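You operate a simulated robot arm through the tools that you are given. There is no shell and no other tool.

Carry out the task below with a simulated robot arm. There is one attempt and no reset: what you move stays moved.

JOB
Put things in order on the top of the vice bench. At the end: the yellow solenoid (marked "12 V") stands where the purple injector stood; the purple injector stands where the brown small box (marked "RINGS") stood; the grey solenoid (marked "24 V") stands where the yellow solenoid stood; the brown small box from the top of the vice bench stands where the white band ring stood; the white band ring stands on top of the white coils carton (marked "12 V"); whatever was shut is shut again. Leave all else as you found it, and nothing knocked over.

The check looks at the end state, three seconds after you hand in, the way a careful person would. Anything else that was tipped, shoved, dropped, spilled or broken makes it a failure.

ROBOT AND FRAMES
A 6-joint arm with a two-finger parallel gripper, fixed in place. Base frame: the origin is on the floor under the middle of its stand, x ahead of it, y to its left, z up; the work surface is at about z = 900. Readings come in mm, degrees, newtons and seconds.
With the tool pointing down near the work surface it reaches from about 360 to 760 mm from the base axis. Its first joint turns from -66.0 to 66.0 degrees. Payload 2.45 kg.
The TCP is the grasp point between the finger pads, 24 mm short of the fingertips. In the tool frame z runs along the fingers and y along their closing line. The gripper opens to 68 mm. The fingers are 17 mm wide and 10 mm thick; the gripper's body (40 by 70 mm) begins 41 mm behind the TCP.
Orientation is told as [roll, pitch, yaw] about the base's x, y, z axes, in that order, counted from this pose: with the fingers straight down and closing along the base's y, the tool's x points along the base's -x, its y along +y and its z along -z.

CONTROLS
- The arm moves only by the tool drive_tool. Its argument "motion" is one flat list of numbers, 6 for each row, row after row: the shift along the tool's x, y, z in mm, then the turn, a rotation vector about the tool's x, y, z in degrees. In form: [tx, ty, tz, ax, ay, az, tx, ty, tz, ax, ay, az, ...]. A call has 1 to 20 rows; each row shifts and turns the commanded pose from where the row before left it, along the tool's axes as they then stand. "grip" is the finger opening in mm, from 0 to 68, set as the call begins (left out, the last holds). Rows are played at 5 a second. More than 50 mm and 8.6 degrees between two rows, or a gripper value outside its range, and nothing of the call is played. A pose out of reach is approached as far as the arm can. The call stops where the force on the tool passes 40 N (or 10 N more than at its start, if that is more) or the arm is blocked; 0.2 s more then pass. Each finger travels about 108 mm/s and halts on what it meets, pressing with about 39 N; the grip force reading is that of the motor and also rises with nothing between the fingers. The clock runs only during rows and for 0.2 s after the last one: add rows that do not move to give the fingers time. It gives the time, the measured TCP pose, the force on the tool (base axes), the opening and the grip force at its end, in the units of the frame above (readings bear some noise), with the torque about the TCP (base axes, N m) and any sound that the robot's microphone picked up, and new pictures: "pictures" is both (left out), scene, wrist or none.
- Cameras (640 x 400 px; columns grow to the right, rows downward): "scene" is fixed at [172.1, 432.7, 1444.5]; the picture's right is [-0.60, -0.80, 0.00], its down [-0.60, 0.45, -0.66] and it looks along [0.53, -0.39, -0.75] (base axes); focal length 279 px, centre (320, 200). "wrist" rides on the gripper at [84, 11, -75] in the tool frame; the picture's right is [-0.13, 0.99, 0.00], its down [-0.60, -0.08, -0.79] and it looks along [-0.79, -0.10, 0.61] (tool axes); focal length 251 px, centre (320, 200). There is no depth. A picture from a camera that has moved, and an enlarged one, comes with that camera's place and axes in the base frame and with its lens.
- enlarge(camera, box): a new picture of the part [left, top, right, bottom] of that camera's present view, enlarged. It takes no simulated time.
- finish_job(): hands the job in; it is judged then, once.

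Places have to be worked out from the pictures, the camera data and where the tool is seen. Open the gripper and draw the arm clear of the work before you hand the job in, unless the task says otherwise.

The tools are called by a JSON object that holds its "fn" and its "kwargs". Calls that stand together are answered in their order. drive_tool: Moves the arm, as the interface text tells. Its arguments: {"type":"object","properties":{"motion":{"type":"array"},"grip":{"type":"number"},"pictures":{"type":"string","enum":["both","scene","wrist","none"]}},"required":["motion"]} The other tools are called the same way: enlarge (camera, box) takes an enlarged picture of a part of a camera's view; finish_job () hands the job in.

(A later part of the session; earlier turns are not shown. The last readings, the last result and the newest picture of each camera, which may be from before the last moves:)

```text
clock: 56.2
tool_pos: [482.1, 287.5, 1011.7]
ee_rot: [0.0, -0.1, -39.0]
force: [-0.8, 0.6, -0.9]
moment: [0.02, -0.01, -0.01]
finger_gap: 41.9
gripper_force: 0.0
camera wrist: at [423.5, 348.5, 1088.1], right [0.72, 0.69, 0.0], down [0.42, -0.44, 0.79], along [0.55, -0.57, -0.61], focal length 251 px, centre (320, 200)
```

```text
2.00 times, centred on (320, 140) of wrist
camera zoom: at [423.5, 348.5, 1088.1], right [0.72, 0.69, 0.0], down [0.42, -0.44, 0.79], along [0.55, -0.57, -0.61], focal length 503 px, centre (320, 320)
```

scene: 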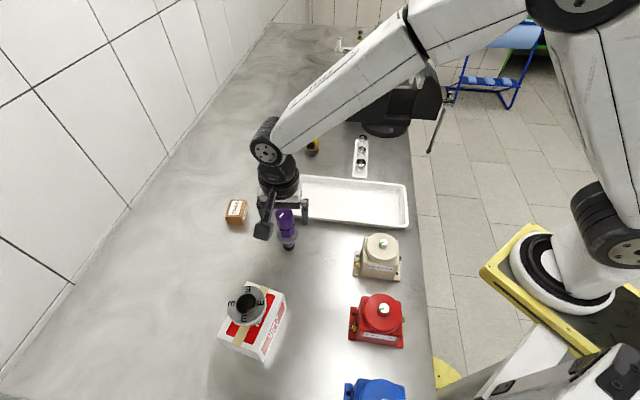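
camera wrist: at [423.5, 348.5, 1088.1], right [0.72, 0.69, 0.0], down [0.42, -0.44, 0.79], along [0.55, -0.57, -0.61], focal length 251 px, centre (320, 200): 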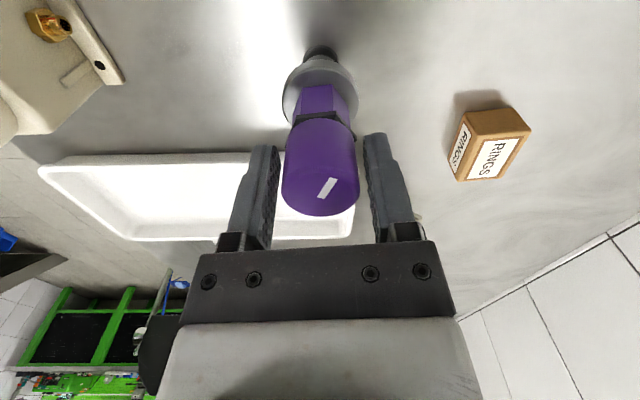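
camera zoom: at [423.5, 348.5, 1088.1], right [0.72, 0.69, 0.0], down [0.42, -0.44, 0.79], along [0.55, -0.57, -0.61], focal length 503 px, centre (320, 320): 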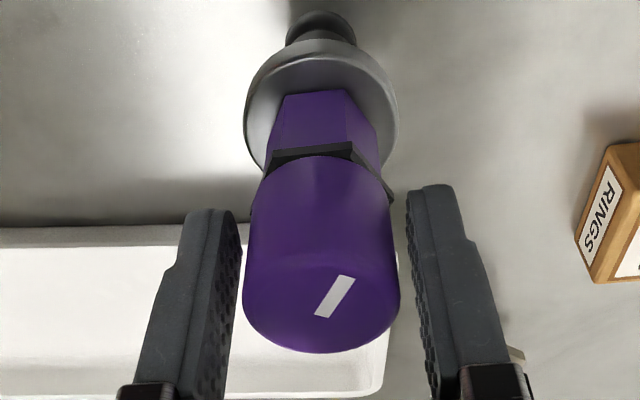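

Evenly spaced on both sides. I close onto the cap.

{"fn": "drive_tool", "kwargs": {"motion": [0, 0, 0, 0, 0, 0, 0, 0, 0, 0, 0, 0, 0, 0, 0, 0, 0, 0, 0, 0, 0, 0, 0, 0], "grip": 15, "pictures": "both"}}

{"fn": "drive_tool", "kwargs": {"motion": [0, 0, -0.5, 0, 0, 0, 0, 0, -1, 0, 0, 0, 0, 0, -1.5, 0, 0, 0, 0, 0, -2, 0, 0, 0, 0, 0, -2, 0, 0, 0, 0, 0, -2, 0, 0, 0, 0, 0, -1, 0, 0, 0, 0, 0, 0, 0, 0, 0], "grip": 15, "pictures": "both"}}

{"fn": "enlarge", "kwargs": {"camera": "scene", "box": [240, 170, 340, 260]}}

```text
clock: 57.2
tool_pos: [482.5, 289.6, 1012.1]
ee_rot: [-0.1, 0.0, -39.0]
force: [0.6, 0.8, -0.1]
moment: [0.03, 0.0, -0.02]
finger_gap: 32.9
gripper_force: 39.3
camera wrist: at [423.6, 348.6, 1088.2], right [0.72, 0.69, 0.0], down [0.42, -0.44, 0.79], along [0.55, -0.57, -0.61], focal length 251 px, centre (320, 200)
```

scene: 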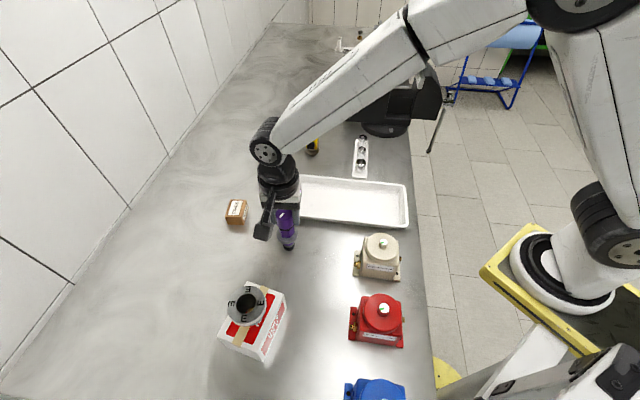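
wrist: 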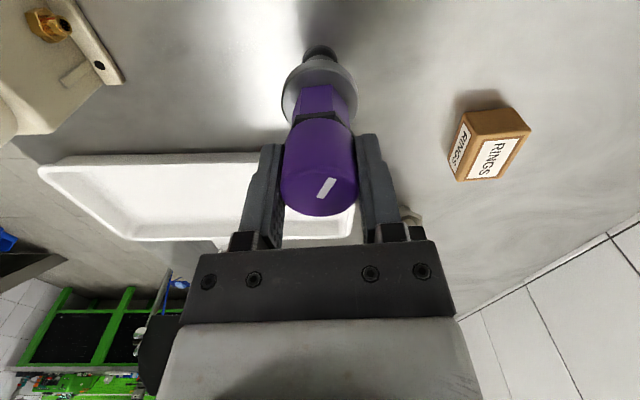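

```text
clock: 59.0
tool_pos: [482.9, 288.4, 1023.0]
ee_rot: [0.0, 0.0, -38.9]
force: [-0.3, 0.0, -2.6]
moment: [0.0, 0.01, 0.0]
finger_gap: 32.9
gripper_force: 38.9
camera wrist: at [423.7, 348.6, 1098.4], right [0.72, 0.69, 0.0], down [0.42, -0.44, 0.79], along [0.55, -0.57, -0.61], focal length 251 px, centre (320, 200)
```

scene: 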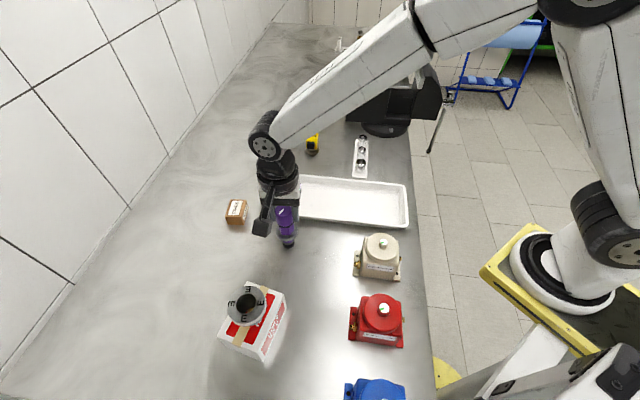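
wrist: 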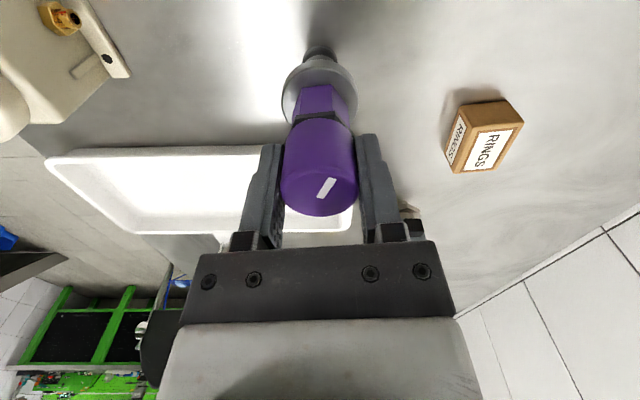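

```text
4.44 times, centred on (290, 215) of scene
camera zoom: at [172.2, 432.8, 1444.5], right [-0.6, -0.8, 0.0], down [-0.6, 0.45, -0.66], along [0.53, -0.39, -0.75], focal length 1239 px, centre (453, 133)
```

zoom: 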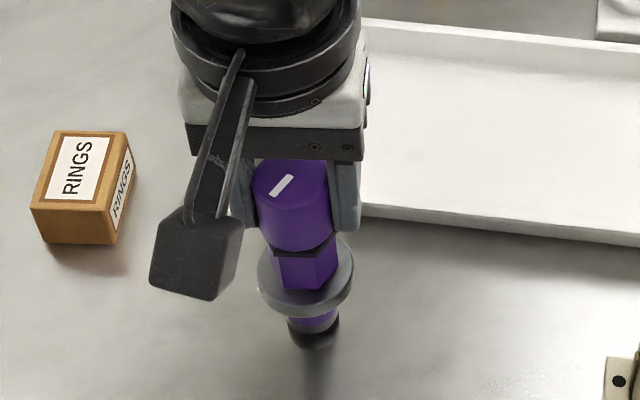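

The injector hangs straight and is held firmly (about 2.6 N). I lift a little more and carry it smoothly to the box's former place at (526.8, 441.8).

{"fn": "drive_tool", "kwargs": {"motion": [0, 0, -4, 0, 0, 0, 0, 0, -8, 0, 0, 0, 0, 0, -5, 0, 0, 0, 1.17, 2.76, 0, 0, 0, 0, 2.33, 5.53, 0, 0, 0, 0, 3.5, 8.29, 0, 0, 0, 0, 4.67, 11.05, 0, 0, 0, 0, 4.67, 11.05, 0, 0, 0, 0, 4.67, 11.05, 0, 0, 0, 0, 4.67, 11.05, 0, 0, 0, 0, 4.67, 11.05, 0, 0, 0, 0, 4.67, 11.05, 0, 0, 0, 0, 4.67, 11.05, 0, 0, 0, 0, 4.67, 11.05, 0, 0, 0, 0, 4.67, 11.05, 0, 0, 0, 0, 4.67, 11.05, 0, 0, 0, 0, 3.5, 8.29, 0, 0, 0, 0, 2.33, 5.53, 0, 0, 0, 0, 1.56, 3.68, 0, 0, 0, 0, 0.93, 2.21, 0, 0, 0, 0], "grip": 15, "pictures": "both"}}

{"fn": "enlarge", "kwargs": {"camera": "scene", "box": [150, 190, 270, 290]}}

```text
clock: 63.2
tool_pos: [526.2, 441.8, 1039.5]
ee_rot: [0.0, 0.0, -39.0]
force: [-0.2, 0.5, -2.6]
moment: [-0.01, 0.01, 0.0]
finger_gap: 33.0
gripper_force: 39.0
camera wrist: at [467.9, 502.4, 1115.2], right [0.72, 0.69, 0.0], down [0.42, -0.44, 0.79], along [0.55, -0.57, -0.61], focal length 251 px, centre (320, 200)
```

scene: 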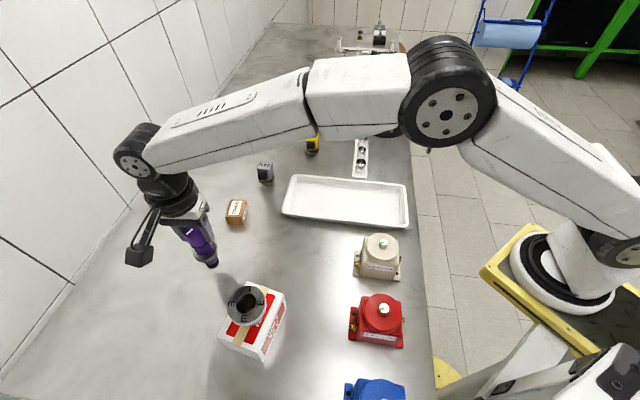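
wrist: 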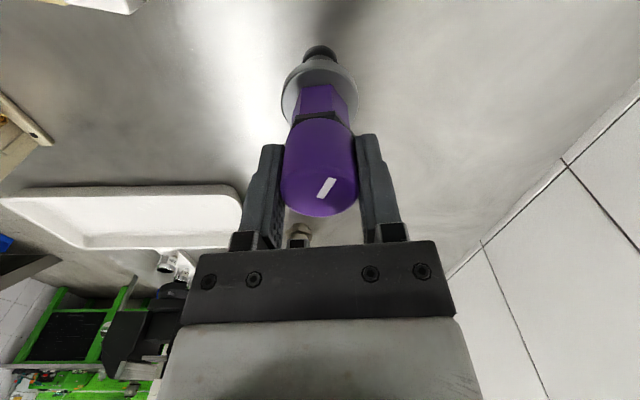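

```text
4.00 times, centred on (210, 240) of scene
camera zoom: at [172.2, 432.8, 1444.5], right [-0.6, -0.8, 0.0], down [-0.6, 0.45, -0.66], along [0.53, -0.39, -0.75], focal length 1115 px, centre (760, 40)
```

zoom: 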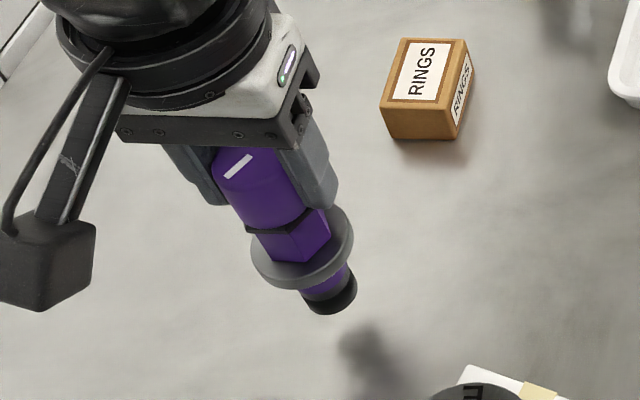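

The injector is upright over the spot. I lower it gently until about 2 mm above the bench.

{"fn": "drive_tool", "kwargs": {"motion": [0, 0, 3, 0, 0, 0, 0, 0, 5, 0, 0, 0, 0, 0, 6, 0, 0, 0, 0, 0, 5, 0, 0, 0, 0, 0, 3, 0, 0, 0, 0, 0, 2, 0, 0, 0, 0, 0, 1, 0, 0, 0, 0, 0, 0.5, 0, 0, 0, 0, 0, 0, 0, 0, 0], "grip": 15, "pictures": "both"}}

{"fn": "drive_tool", "kwargs": {"motion": [0, 0, 0.5, 0, 0, 0, 0, 0, 0.5, 0, 0, 0, 0, 0, 0, 0, 0, 0], "grip": 15, "pictures": "none"}}

{"fn": "drive_tool", "kwargs": {"motion": [0, 0, 0.5, 0, 0, 0, 0, 0, 0, 0, 0, 0], "grip": 15, "pictures": "none"}}

```text
clock: 65.2
tool_pos: [527.5, 443.0, 1013.3]
ee_rot: [0.1, 0.0, -39.0]
force: [-0.2, 0.3, -3.7]
moment: [-0.01, 0.05, 0.0]
finger_gap: 33.0
gripper_force: 39.0
camera wrist: at [468.0, 502.4, 1089.4], right [0.72, 0.69, 0.0], down [0.42, -0.44, 0.79], along [0.55, -0.57, -0.61], focal length 251 px, centre (320, 200)
```

scene: 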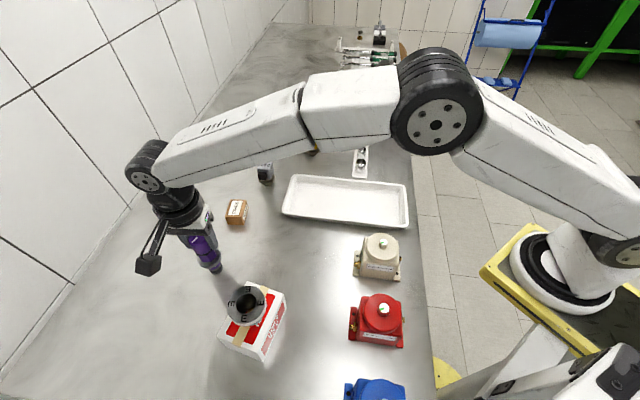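
wrist: 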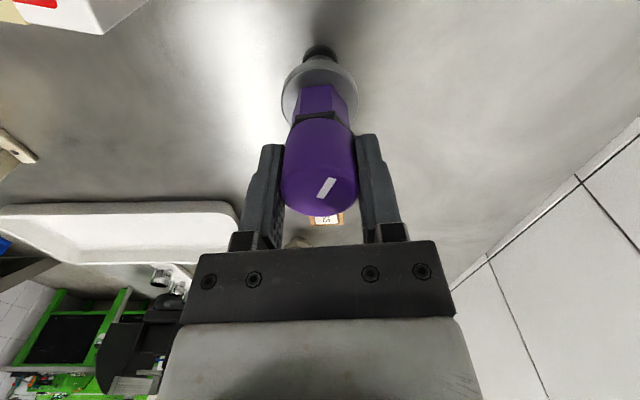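

```text
clock: 66.0
tool_pos: [527.4, 443.0, 1012.8]
ee_rot: [0.1, -0.1, -39.0]
force: [0.2, -0.1, -2.8]
moment: [0.02, 0.0, 0.0]
finger_gap: 33.2
gripper_force: 39.8
```

```text
clock: 66.6
tool_pos: [526.9, 442.5, 1012.8]
ee_rot: [0.0, 0.0, -39.0]
force: [-0.4, -0.9, -0.4]
moment: [-0.04, 0.06, -0.02]
finger_gap: 33.1
gripper_force: 38.9
```

The load dropped to -0.4 N: the tip just touches. I press 0.3 mm more to seat it, and read.

{"fn": "drive_tool", "kwargs": {"motion": [0, 0, 0.3, 0, 0, 0, 0, 0, 0, 0, 0, 0, 0, 0, 0, 0, 0, 0], "grip": 15, "pictures": "none"}}

```text
clock: 67.4
tool_pos: [526.9, 442.5, 1012.1]
ee_rot: [0.0, 0.0, -39.0]
force: [-0.1, -1.2, 3.3]
moment: [-0.13, 0.0, 0.02]
finger_gap: 32.8
gripper_force: 38.8
```

Seated with a light press. I open the fingers slightly and watch.

{"fn": "drive_tool", "kwargs": {"motion": [0, 0, 0, 0, 0, 0, 0, 0, 0, 0, 0, 0, 0, 0, 0, 0, 0, 0, 0, 0, 0, 0, 0, 0], "grip": 38, "pictures": "both"}}

{"fn": "enlarge", "kwargs": {"camera": "wrist", "box": [200, 40, 440, 240]}}

{"fn": "enlarge", "kwargs": {"camera": "scene", "box": [150, 190, 270, 290]}}

```text
clock: 68.4
tool_pos: [527.0, 442.7, 1012.1]
ee_rot: [0.0, 0.0, -39.0]
force: [0.1, 0.5, -0.7]
moment: [-0.03, 0.07, 0.0]
finger_gap: 38.2
gripper_force: 0.1
camera wrist: at [468.3, 502.5, 1087.8], right [0.72, 0.69, 0.0], down [0.42, -0.44, 0.79], along [0.55, -0.57, -0.61], focal length 251 px, centre (320, 200)
```

scene: 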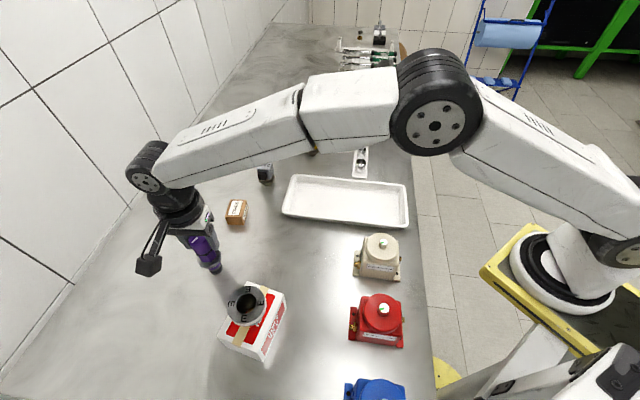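
wrist: 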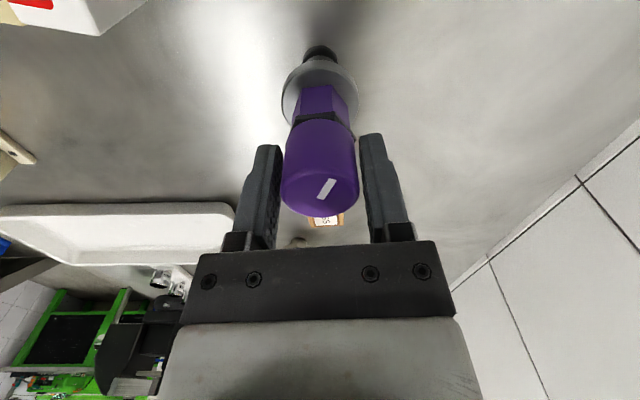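

```text
2.00 times, centred on (320, 140) of wrist
camera zoom: at [468.3, 502.5, 1087.8], right [0.72, 0.69, 0.0], down [0.42, -0.44, 0.79], along [0.55, -0.57, -0.61], focal length 503 px, centre (320, 320)
```

zoom: 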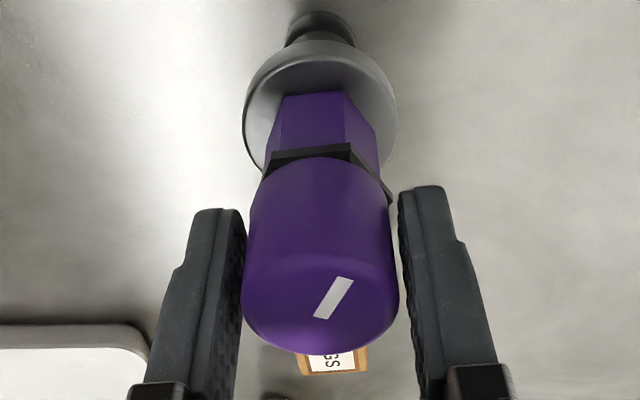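

```text
4.00 times, centred on (210, 240) of scene
camera zoom: at [172.1, 432.7, 1444.5], right [-0.6, -0.8, 0.0], down [-0.6, 0.45, -0.66], along [0.53, -0.39, -0.75], focal length 1115 px, centre (760, 40)
```

zoom: 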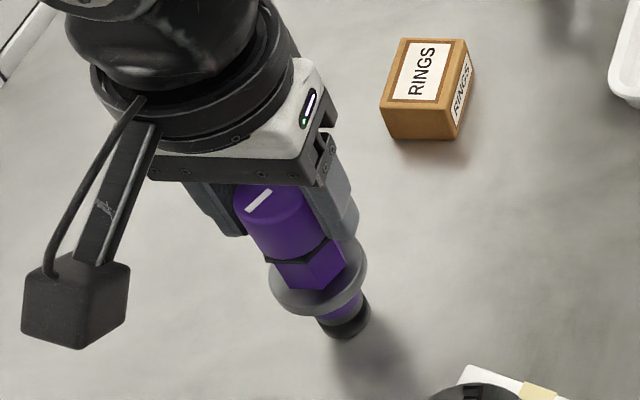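

The injector stands free and upright. I open fully and rise straight up.

{"fn": "drive_tool", "kwargs": {"motion": [0, 0, 0, 0, 0, 0, 0, 0, 0, 0, 0, 0, 0, 0, -5, 0, 0, 0, 0, 0, -15, 0, 0, 0, 0, 0, -25, 0, 0, 0, 0, 0, -35, 0, 0, 0, 0, 0, -30, 0, 0, 0, 0, 0, 0, 0, 0, 0], "grip": 68, "pictures": "both"}}

{"fn": "enlarge", "kwargs": {"camera": "scene", "box": [150, 190, 270, 290]}}

```text
clock: 70.2
tool_pos: [526.7, 441.9, 1121.1]
ee_rot: [0.0, 0.0, -39.0]
force: [-0.3, 0.2, -0.2]
moment: [0.01, 0.0, -0.01]
finger_gap: 67.9
gripper_force: 0.1
camera wrist: at [467.8, 502.0, 1198.4], right [0.72, 0.69, 0.0], down [0.42, -0.44, 0.79], along [0.55, -0.57, -0.61], focal length 251 px, centre (320, 200)
```

scene: 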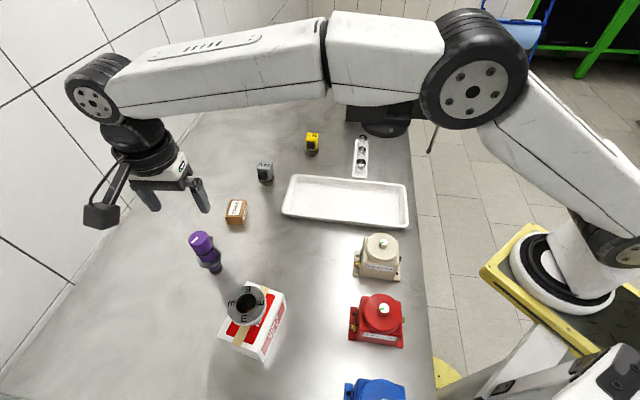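
wrist: 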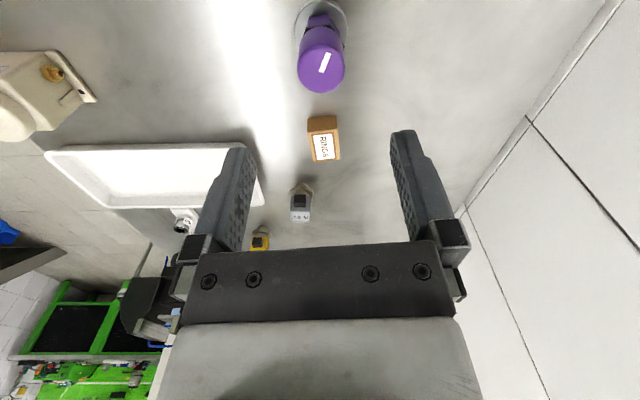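

```text
4.00 times, centred on (210, 240) of scene
camera zoom: at [172.1, 432.7, 1444.5], right [-0.6, -0.8, 0.0], down [-0.6, 0.45, -0.66], along [0.53, -0.39, -0.75], focal length 1115 px, centre (760, 40)
```

zoom: 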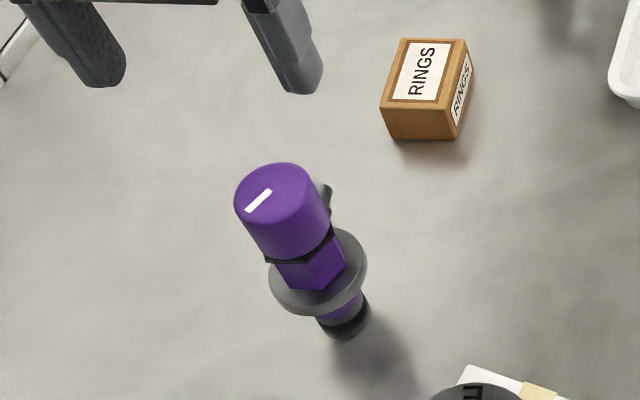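

The injector stands upright at the box's old place. Now I fly to the yellow solenoid, which I place near (716, 55), to measure it from above.

{"fn": "drive_tool", "kwargs": {"motion": [-20, -9, 0, 0, 0, 0, -39.03, -18.15, 2, 0, 0, 0, -39.03, -18.15, 2, 0, 0, 0, -39.03, -18.15, 2, 0, 0, 0, -39.03, -18.15, 2, 0, 0, 0, -39.03, -18.15, 2, 0, 0, 0, -39.03, -18.15, 2, 0, 0, 0, -39.03, -18.15, 2, 0, 0, 0, -39.03, -18.15, 2, 0, 0, 0, -39.03, -18.15, 2, 0, 0, 0, -19, -9.15, 3, 0, 0, 0, 0, 0, 0, 0, 0, 0, 0, 0, 0, 0, 0, 0], "grip": 68, "pictures": "both"}}

{"fn": "enlarge", "kwargs": {"camera": "wrist", "box": [220, 0, 420, 140]}}

```text
clock: 73.0
tool_pos: [716.1, 56.0, 1100.9]
ee_rot: [0.0, 0.1, -39.1]
force: [0.2, -0.3, -0.1]
moment: [0.02, 0.02, -0.03]
finger_gap: 68.0
gripper_force: 0.1
camera wrist: at [657.3, 116.5, 1177.4], right [0.72, 0.69, 0.0], down [0.42, -0.44, 0.79], along [0.55, -0.57, -0.61], focal length 251 px, centre (320, 200)
```

scene: 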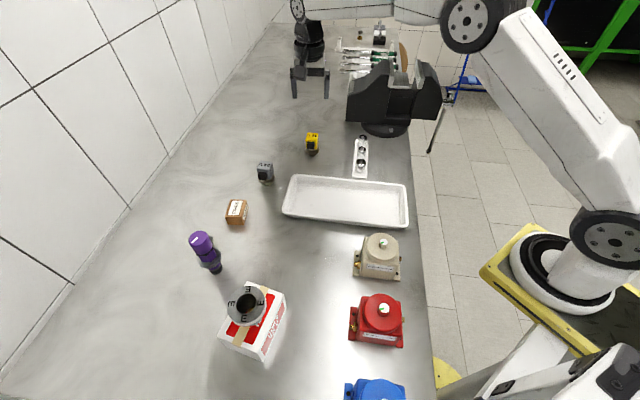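
wrist: 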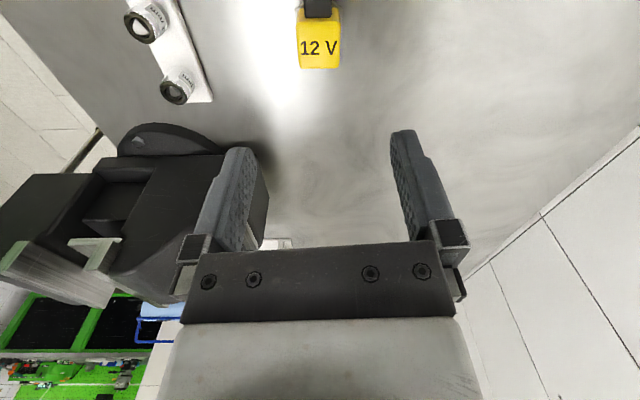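

```text
2.86 times, centred on (320, 70) of wrist
camera zoom: at [657.3, 116.5, 1177.4], right [0.72, 0.69, 0.0], down [0.42, -0.44, 0.79], along [0.55, -0.57, -0.61], focal length 718 px, centre (320, 571)
```

zoom: 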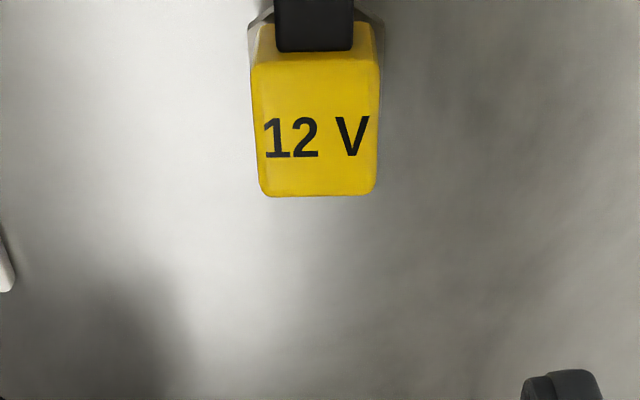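

The yellow cube (33 mm) is nearly centred below; its faces need about 6° more turn. I correct and descend to z 1000 to verify.

{"fn": "drive_tool", "kwargs": {"motion": [1.6, -0.6, 0, 0, 0, 0, 0, 0, 0, 0, 0, 6.2, 0, 0, 30, 0, 0, 0, 0, 0, 40, 0, 0, 0, 0, 0, 30, 0, 0, 0, 0, 0, 0, 0, 0, 0], "grip": 68, "pictures": "both"}}

{"fn": "enlarge", "kwargs": {"camera": "wrist", "box": [220, 30, 420, 180]}}

{"fn": "enlarge", "kwargs": {"camera": "scene", "box": [260, 60, 380, 160]}}

```text
clock: 74.4
tool_pos: [714.4, 56.3, 1001.4]
ee_rot: [0.1, 0.0, -45.2]
force: [0.1, -0.2, -0.7]
moment: [0.0, 0.0, -0.01]
finger_gap: 68.1
gripper_force: 0.0
camera wrist: at [662.4, 122.5, 1076.1], right [0.8, 0.61, 0.0], down [0.37, -0.48, 0.79], along [0.48, -0.63, -0.61], focal length 251 px, centre (320, 200)
```

scene: 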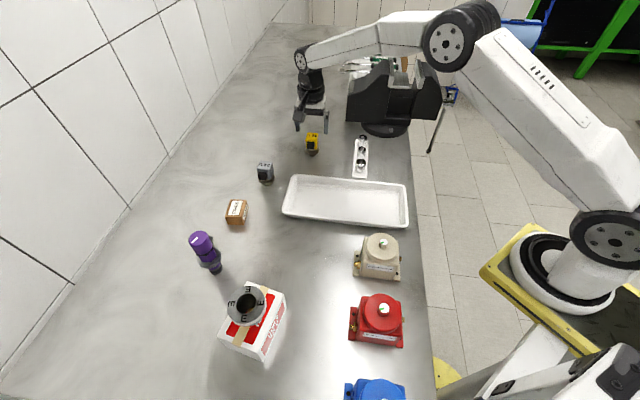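
wrist: 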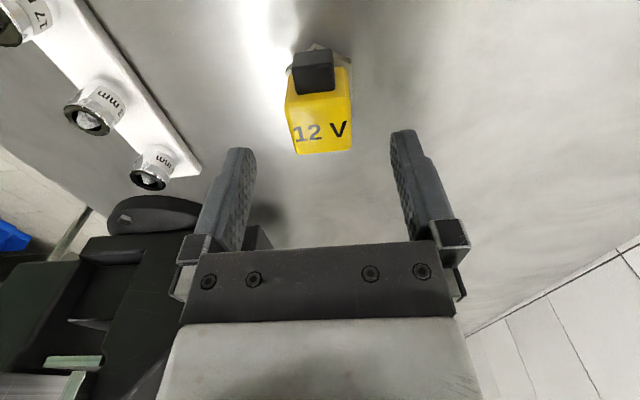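

```text
2.67 times, centred on (320, 105) of wrist
camera zoom: at [662.4, 122.5, 1076.1], right [0.8, 0.61, 0.0], down [0.37, -0.48, 0.79], along [0.48, -0.63, -0.61], focal length 670 px, centre (320, 453)
```

zoom: 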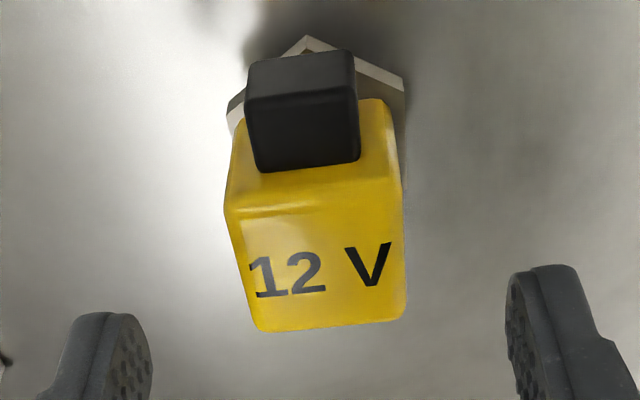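

```text
4.00 times, centred on (320, 110) of scene
camera zoom: at [172.1, 432.7, 1444.5], right [-0.6, -0.8, 0.0], down [-0.6, 0.45, -0.66], along [0.53, -0.39, -0.75], focal length 1115 px, centre (320, 560)
```

zoom: 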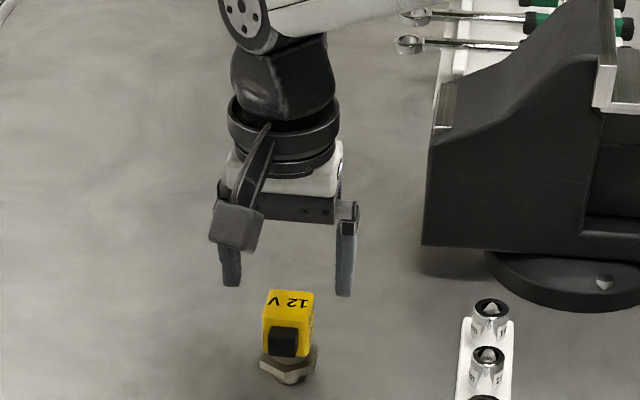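

The cube is centred within about 2 mm and its faces are nearly square to the fingers. I turn 1° more and descend to TCP 949, tips above the hex collar.

{"fn": "drive_tool", "kwargs": {"motion": [-0.8, 0.1, 0, 0, 0, 0, 0, 0, 0, 0, 0, 1, 0, 0, 20, 0, 0, 0, 0, 0, 15, 0, 0, 0, 0, 0, 10, 0, 0, 0, 0, 0, 7.5, 0, 0, 0, 0, 0, 0, 0, 0, 0], "grip": 68, "pictures": "both"}}

{"fn": "enlarge", "kwargs": {"camera": "wrist", "box": [200, 60, 440, 260]}}

{"fn": "enlarge", "kwargs": {"camera": "scene", "box": [280, 90, 350, 160]}}

```text
clock: 76.0
tool_pos: [715.2, 54.9, 948.3]
ee_rot: [0.0, 0.1, -46.2]
force: [-0.6, -0.2, -0.6]
moment: [0.0, 0.0, -0.02]
finger_gap: 68.1
gripper_force: 0.0
camera wrist: at [664.2, 123.0, 1024.0], right [0.81, 0.59, 0.0], down [0.36, -0.49, 0.79], along [0.47, -0.64, -0.61], focal length 251 px, centre (320, 200)
```

scene: 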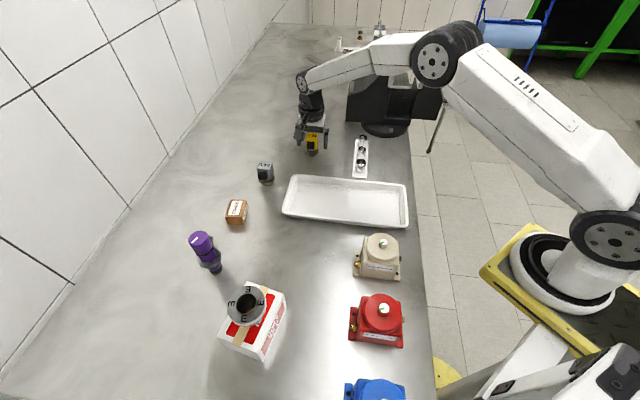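
wrist: 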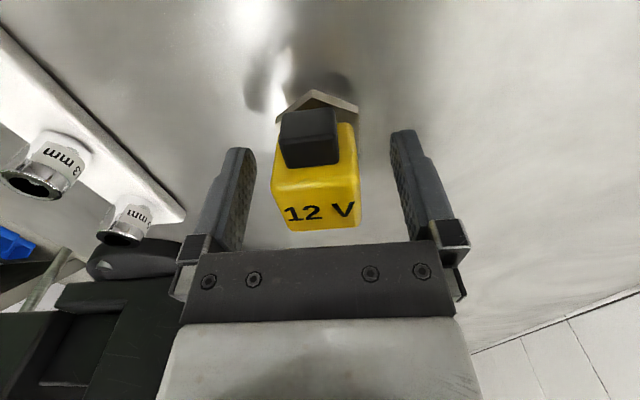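

```text
2.00 times, centred on (320, 160) of wrist
camera zoom: at [664.2, 123.0, 1024.0], right [0.81, 0.59, 0.0], down [0.36, -0.49, 0.79], along [0.47, -0.64, -0.61], focal length 503 px, centre (320, 280)
```

zoom: 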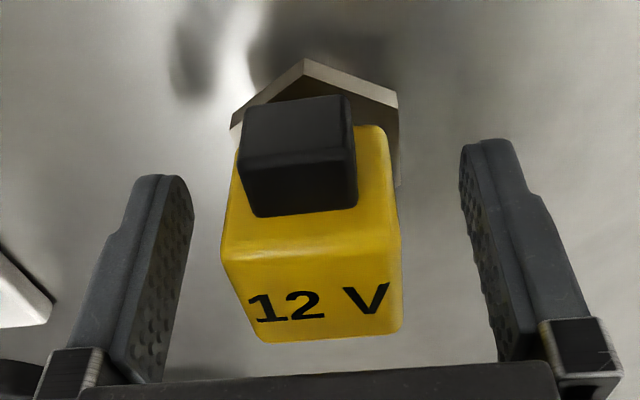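

```text
5.71 times, centred on (315, 125) of scene
camera zoom: at [172.1, 432.7, 1444.5], right [-0.6, -0.8, 0.0], down [-0.6, 0.45, -0.66], along [0.53, -0.39, -0.75], focal length 1593 px, centre (349, 629)
```

zoom: 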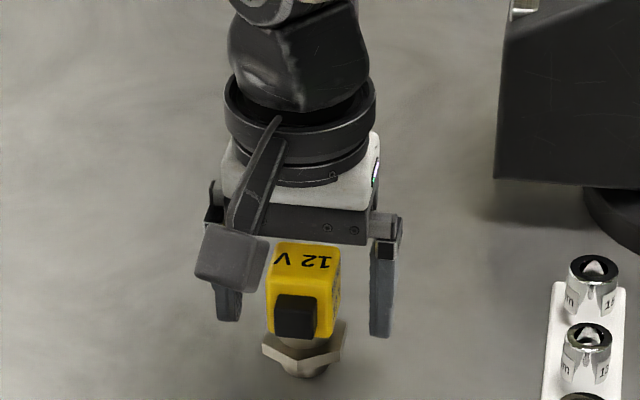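

The cube is within 1.5 mm of centre. A tiny correction, then I close in two steps.

{"fn": "drive_tool", "kwargs": {"motion": [1.0, 0.6, 0, 0, 0, 0, 0, 0, 0, 0, 0, 0, 0, 0, 0, 0, 0, 0], "grip": 42, "pictures": "none"}}

{"fn": "enlarge", "kwargs": {"camera": "wrist", "box": [200, 60, 440, 260]}}

```text
clock: 76.8
tool_pos: [714.9, 57.6, 949.7]
ee_rot: [0.0, 0.1, -46.2]
force: [-0.5, -0.3, 0.0]
moment: [0.02, -0.01, 0.0]
finger_gap: 42.1
gripper_force: 0.1
```

```text
2.00 times, centred on (320, 160) of wrist
camera zoom: at [663.9, 124.1, 1024.2], right [0.81, 0.59, 0.0], down [0.36, -0.49, 0.79], along [0.47, -0.64, -0.61], focal length 503 px, centre (320, 280)
```

zoom: 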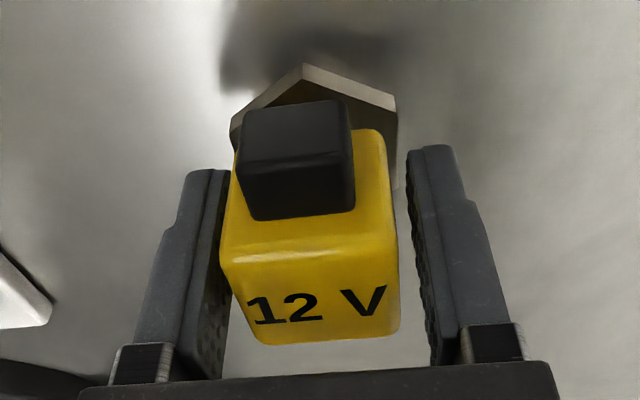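

The cube is centred between the fingers. I close and then lift a few millimetres slowly.

{"fn": "drive_tool", "kwargs": {"motion": [0, 0, 0, 0, 0, 0, 0, 0, 0, 0, 0, 0, 0, 0, 0, 0, 0, 0, 0, 0, 0, 0, 0, 0], "grip": 15, "pictures": "none"}}

{"fn": "drive_tool", "kwargs": {"motion": [0, 0, -0.5, 0, 0, 0, 0, 0, -1, 0, 0, 0, 0, 0, -1.5, 0, 0, 0, 0, 0, -2, 0, 0, 0, 0, 0, -2, 0, 0, 0, 0, 0, -2, 0, 0, 0, 0, 0, -1, 0, 0, 0, 0, 0, 0, 0, 0, 0], "grip": 15, "pictures": "both"}}

{"fn": "enlarge", "kwargs": {"camera": "scene", "box": [280, 90, 350, 160]}}

```text
clock: 77.8
tool_pos: [714.0, 57.1, 947.9]
ee_rot: [0.1, 0.0, -46.2]
force: [0.1, -0.4, 1.5]
moment: [0.03, 0.02, 0.05]
finger_gap: 33.6
gripper_force: 38.9
```

```text
clock: 79.6
tool_pos: [713.8, 57.3, 958.0]
ee_rot: [0.0, 0.0, -46.2]
force: [0.1, -0.5, -1.6]
moment: [0.01, 0.01, 0.0]
finger_gap: 33.9
gripper_force: 38.9
camera wrist: at [663.7, 124.5, 1034.2], right [0.81, 0.59, 0.0], down [0.36, -0.49, 0.79], along [0.47, -0.64, -0.61], focal length 251 px, centre (320, 200)
```

scene: 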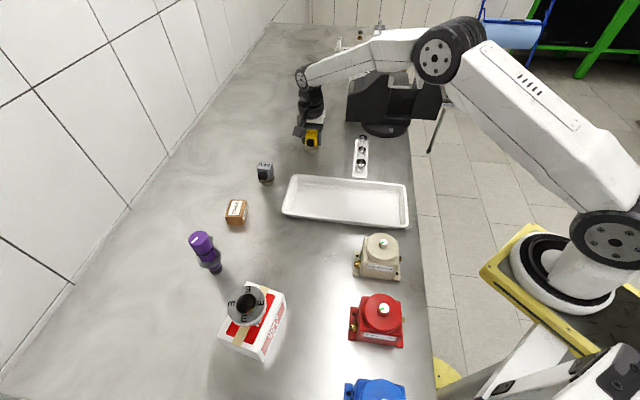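
wrist: 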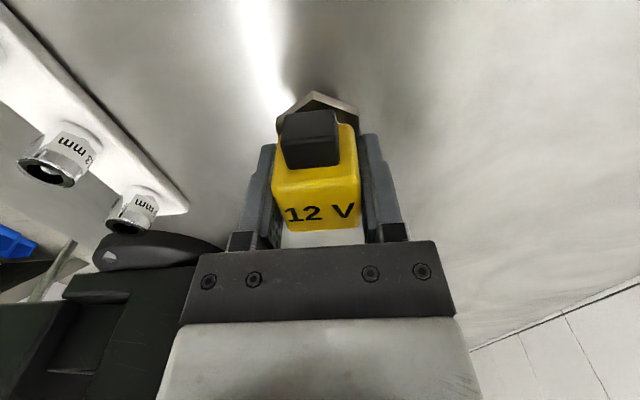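

```text
5.71 times, centred on (315, 125) of scene
camera zoom: at [172.2, 432.7, 1444.5], right [-0.6, -0.8, 0.0], down [-0.6, 0.45, -0.66], along [0.53, -0.39, -0.75], focal length 1593 px, centre (349, 629)
```

zoom: 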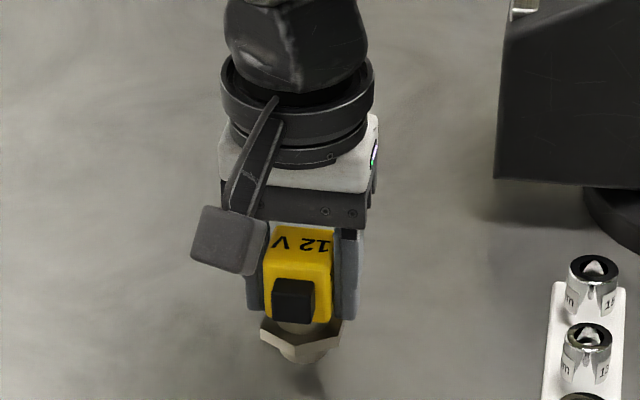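

The solenoid is held at 33.8 mm and hangs straight. I raise it to about z 1030 and start the carry toward the injector's old place at (482.5, 288.5).

{"fn": "drive_tool", "kwargs": {"motion": [0, 0, -3, 0, 0, 0, 0, 0, -6, 0, 0, 0, 0, 0, -10, 0, 0, 0, 0, 0, -12, 0, 0, 0, 0, 0, -12, 0, 0, 0, 0, 0, -12, 0, 0, 0, 0, 0, -10, 0, 0, 0, 0, 0, -6, 0, 0, 0, 4, -0.08, 0, 0, 0, 0, 8, -0.17, 0, 0, 0, 0, 12, -0.25, 0, 0, 0, 0, 15, -0.32, 0, 0, 0, 0, 15, -0.32, 0, 0, 0, 0, 15, -0.32, 0, 0, 0, 0, 15, -0.32, 0, 0, 0, 0, 15, -0.32, 0, 0, 0, 0, 15, -0.32, 0, 0, 0, 0, 12, -0.25, 0, 0, 0, 0, 8, -0.17, 0, 0, 0, 0, 4, -0.08, 0, 0, 0, 0], "grip": 15, "pictures": "both"}}

```text
clock: 83.8
tool_pos: [617.6, 156.1, 1030.9]
ee_rot: [0.0, -0.1, -46.2]
force: [1.0, 0.9, -2.3]
moment: [0.01, 0.01, 0.02]
finger_gap: 33.6
gripper_force: 38.9
camera wrist: at [566.4, 222.1, 1105.3], right [0.81, 0.59, 0.0], down [0.36, -0.49, 0.79], along [0.47, -0.64, -0.61], focal length 251 px, centre (320, 200)
```

scene: 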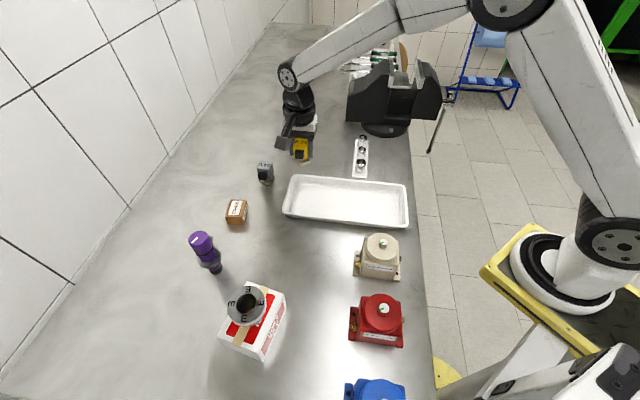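
wrist: 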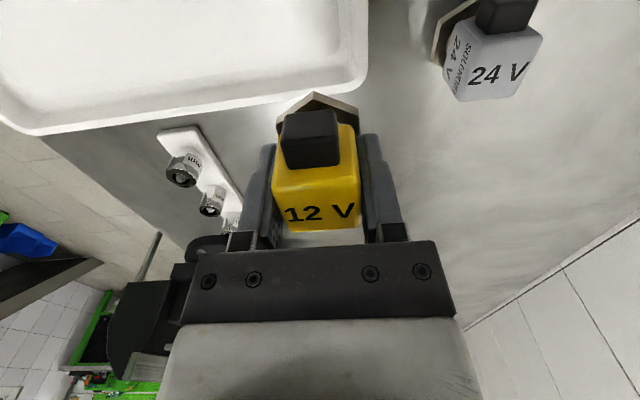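

Halfway, all clear with the tray well below. I carry on to above the injector's old place.

{"fn": "drive_tool", "kwargs": {"motion": [4, -0.08, 0, 0, 0, 0, 8, -0.17, 0, 0, 0, 0, 12, -0.25, 0, 0, 0, 0, 15, -0.32, 0, 0, 0, 0, 15, -0.32, 0, 0, 0, 0, 15, -0.32, 0, 0, 0, 0, 15, -0.32, 0, 0, 0, 0, 15, -0.32, 0, 0, 0, 0, 15, -0.32, 0, 0, 0, 0, 15, -0.32, 0, 0, 0, 0, 15, -0.32, 0, 0, 0, 0, 15, -0.32, 0, 0, 0, 0, 15, -0.32, 0, 0, 0, 0, 10, -0.2, 0, 0, 0, 0, 4.2, -0.1, 0, 0, 0, 0, 2, 0, 0, 0, 0, 0, 0, 0, 0, 0, 0, 0], "grip": 15, "pictures": "both"}}

{"fn": "enlarge", "kwargs": {"camera": "scene", "box": [230, 160, 350, 260]}}

```text
clock: 87.4
tool_pos: [484.1, 288.0, 1029.9]
ee_rot: [0.0, 0.0, -46.3]
force: [0.6, 0.0, -2.0]
moment: [0.02, -0.02, -0.01]
finger_gap: 33.9
gripper_force: 38.9
camera wrist: at [432.3, 356.3, 1105.2], right [0.81, 0.59, 0.0], down [0.36, -0.49, 0.79], along [0.47, -0.64, -0.61], focal length 251 px, centre (320, 200)
```

scene: 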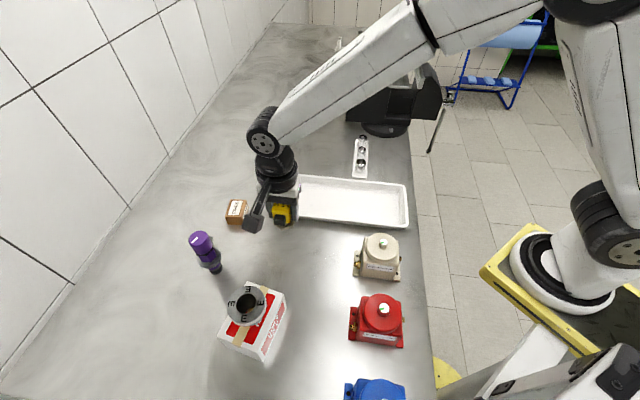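
wrist: 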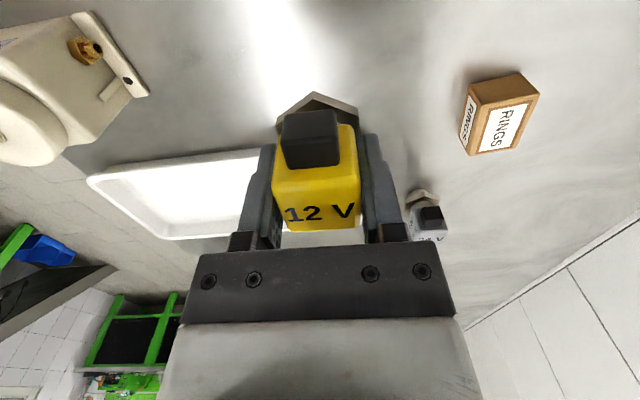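

```text
4.00 times, centred on (290, 210) of scene
camera zoom: at [172.2, 432.8, 1444.5], right [-0.6, -0.8, 0.0], down [-0.6, 0.45, -0.66], along [0.53, -0.39, -0.75], focal length 1115 px, centre (440, 160)
```

zoom: 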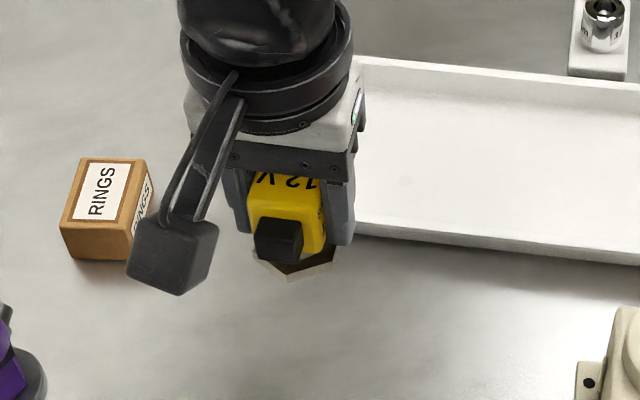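

The TCP reads over (482.5–484, 288). I lower it to about 3 mm above contact.

{"fn": "drive_tool", "kwargs": {"motion": [0, 0, 3, 0, 0, 0, 0, 0, 6, 0, 0, 0, 0, 0, 10, 0, 0, 0, 0, 0, 12, 0, 0, 0, 0, 0, 12, 0, 0, 0, 0, 0, 12, 0, 0, 0, 0, 0, 10, 0, 0, 0, 0, 0, 6, 0, 0, 0, 0, 0, 4, 0, 0, 0, 0, 0, 2, 0, 0, 0, 0, 0, 1.5, 0, 0, 0, 0, 0, 1, 0, 0, 0, 0, 0, 0, 0, 0, 0], "grip": 15, "pictures": "both"}}

{"fn": "drive_tool", "kwargs": {"motion": [0, 0, 0.5, 0, 0, 0, 0, 0, 0.5, 0, 0, 0, 0, 0, 0, 0, 0, 0], "grip": 15, "pictures": "none"}}

{"fn": "drive_tool", "kwargs": {"motion": [0, 0, 0.4, 0, 0, 0, 0, 0, 0, 0, 0, 0], "grip": 15, "pictures": "none"}}

```text
clock: 90.2
tool_pos: [482.8, 288.4, 949.2]
ee_rot: [-0.1, 0.0, -46.2]
force: [0.1, -0.2, -2.5]
moment: [-0.03, -0.02, 0.0]
finger_gap: 33.8
gripper_force: 39.0
camera wrist: at [432.2, 356.6, 1025.7], right [0.81, 0.59, 0.0], down [0.36, -0.49, 0.79], along [0.47, -0.64, -0.61], focal length 251 px, centre (320, 200)
```

scene: 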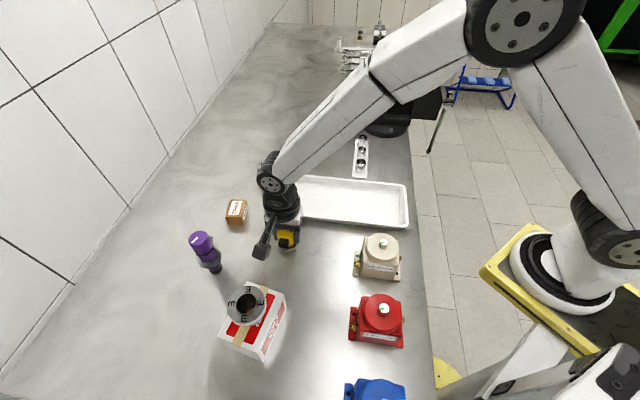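
wrist: 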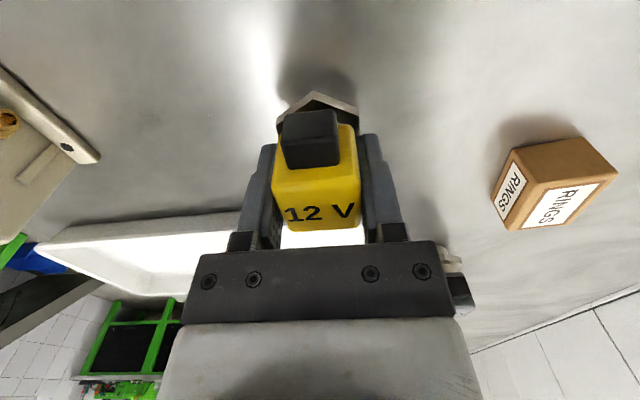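

```text
clock: 91.0
tool_pos: [481.7, 288.7, 948.9]
ee_rot: [0.0, 0.0, -46.3]
force: [-0.9, 0.3, -3.1]
moment: [-0.01, -0.01, 0.0]
finger_gap: 33.8
gripper_force: 38.4
```

```text
clock: 91.6
tool_pos: [482.8, 289.3, 949.2]
ee_rot: [-0.1, 0.0, -46.1]
force: [1.0, -0.9, -2.3]
moment: [-0.04, 0.0, -0.01]
finger_gap: 33.9
gripper_force: 39.1
```

Still carrying the whole weight. I continue in 0.4 mm steps.

{"fn": "drive_tool", "kwargs": {"motion": [0, 0, 0.4, 0, 0, 0, 0, 0, 0, 0, 0, 0], "grip": 15, "pictures": "none"}}

{"fn": "drive_tool", "kwargs": {"motion": [0, 0, 0.4, 0, 0, 0, 0, 0, 0, 0, 0, 0], "grip": 15, "pictures": "none"}}

```text
clock: 92.2
tool_pos: [482.2, 289.9, 949.4]
ee_rot: [0.0, 0.1, -46.3]
force: [-0.4, -1.8, 3.1]
moment: [-0.08, 0.03, -0.01]
finger_gap: 33.7
gripper_force: 38.7
```

```text
clock: 92.8
tool_pos: [481.6, 289.0, 947.6]
ee_rot: [-0.1, 0.0, -46.2]
force: [-2.0, -3.0, 9.7]
moment: [-0.14, 0.1, 0.03]
finger_gap: 34.0
gripper_force: 39.1
```

Contact is firm (10 N). I relieve 0.4 mm and open the fingers a little.

{"fn": "drive_tool", "kwargs": {"motion": [0, 0, -0.4, 0, 0, 0, 0, 0, 0, 0, 0, 0], "grip": 15, "pictures": "none"}}

{"fn": "drive_tool", "kwargs": {"motion": [0, 0, 0, 0, 0, 0, 0, 0, 0, 0, 0, 0, 0, 0, 0, 0, 0, 0], "grip": 39, "pictures": "wrist"}}

```text
clock: 93.4
tool_pos: [483.3, 289.5, 948.6]
ee_rot: [0.1, -0.1, -46.1]
force: [0.0, -0.7, 6.9]
moment: [-0.05, -0.02, -0.05]
finger_gap: 34.0
gripper_force: 39.0
```

```text
clock: 94.2
tool_pos: [482.3, 287.6, 948.6]
ee_rot: [0.0, 0.0, -46.2]
force: [-0.5, -0.5, 0.0]
moment: [-0.02, -0.04, 0.01]
finger_gap: 39.2
gripper_force: 0.0
camera wrist: at [431.9, 356.5, 1024.0], right [0.81, 0.59, 0.0], down [0.36, -0.49, 0.79], along [0.47, -0.64, -0.61], focal length 251 px, centre (320, 200)
```

wrist: 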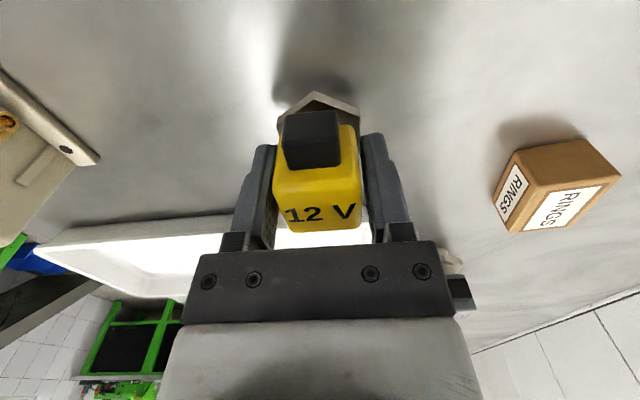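

The solenoid stands free. I open fully and rise straight up.

{"fn": "drive_tool", "kwargs": {"motion": [0, 0, 0, 0, 0, 0, 0, 0, 0, 0, 0, 0, 0, 0, -5, 0, 0, 0, 0, 0, -15, 0, 0, 0, 0, 0, -30, 0, 0, 0, 0, 0, -40, 0, 0, 0, 0, 0, -40, 0, 0, 0, 0, 0, -20, 0, 0, 0, 0, 0, 0, 0, 0, 0], "grip": 68, "pictures": "both"}}

{"fn": "enlarge", "kwargs": {"camera": "scene", "box": [250, 190, 330, 260]}}

{"fn": "enlarge", "kwargs": {"camera": "scene", "box": [245, 150, 285, 190]}}

```text
clock: 96.2
tool_pos: [481.9, 288.7, 1098.2]
ee_rot: [-0.1, 0.0, -46.1]
force: [-0.1, 0.4, -0.2]
moment: [0.03, -0.02, -0.02]
finger_gap: 67.8
gripper_force: 0.0
camera wrist: at [432.2, 355.6, 1174.4], right [0.81, 0.59, 0.0], down [0.36, -0.49, 0.79], along [0.47, -0.64, -0.61], focal length 251 px, centre (320, 200)
```

scene: 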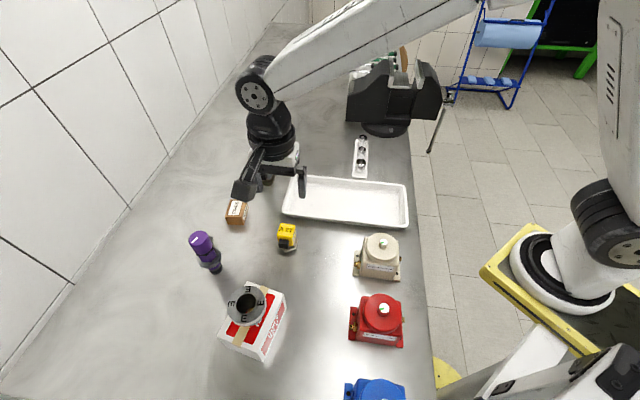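
wrist: 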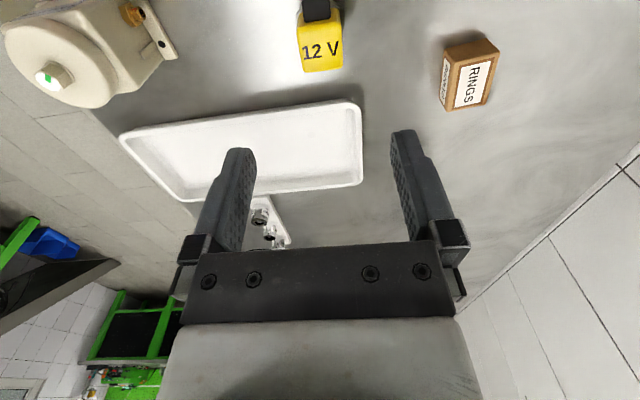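

```text
5.71 times, centred on (290, 225) of scene
camera zoom: at [172.1, 432.7, 1444.5], right [-0.6, -0.8, 0.0], down [-0.6, 0.45, -0.66], along [0.53, -0.39, -0.75], focal length 1593 px, centre (491, 57)
```

zoom: 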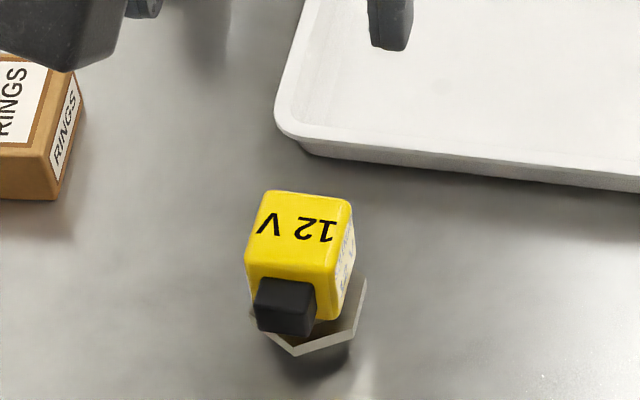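

```text
10.00 times, centred on (265, 170) of scene
camera zoom: at [172.1, 432.7, 1444.5], right [-0.6, -0.8, 0.0], down [-0.6, 0.45, -0.66], along [0.53, -0.39, -0.75], focal length 2787 px, centre (870, 500)
```

zoom: 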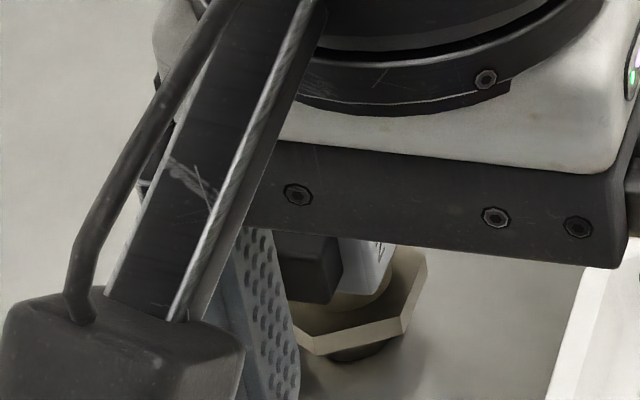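

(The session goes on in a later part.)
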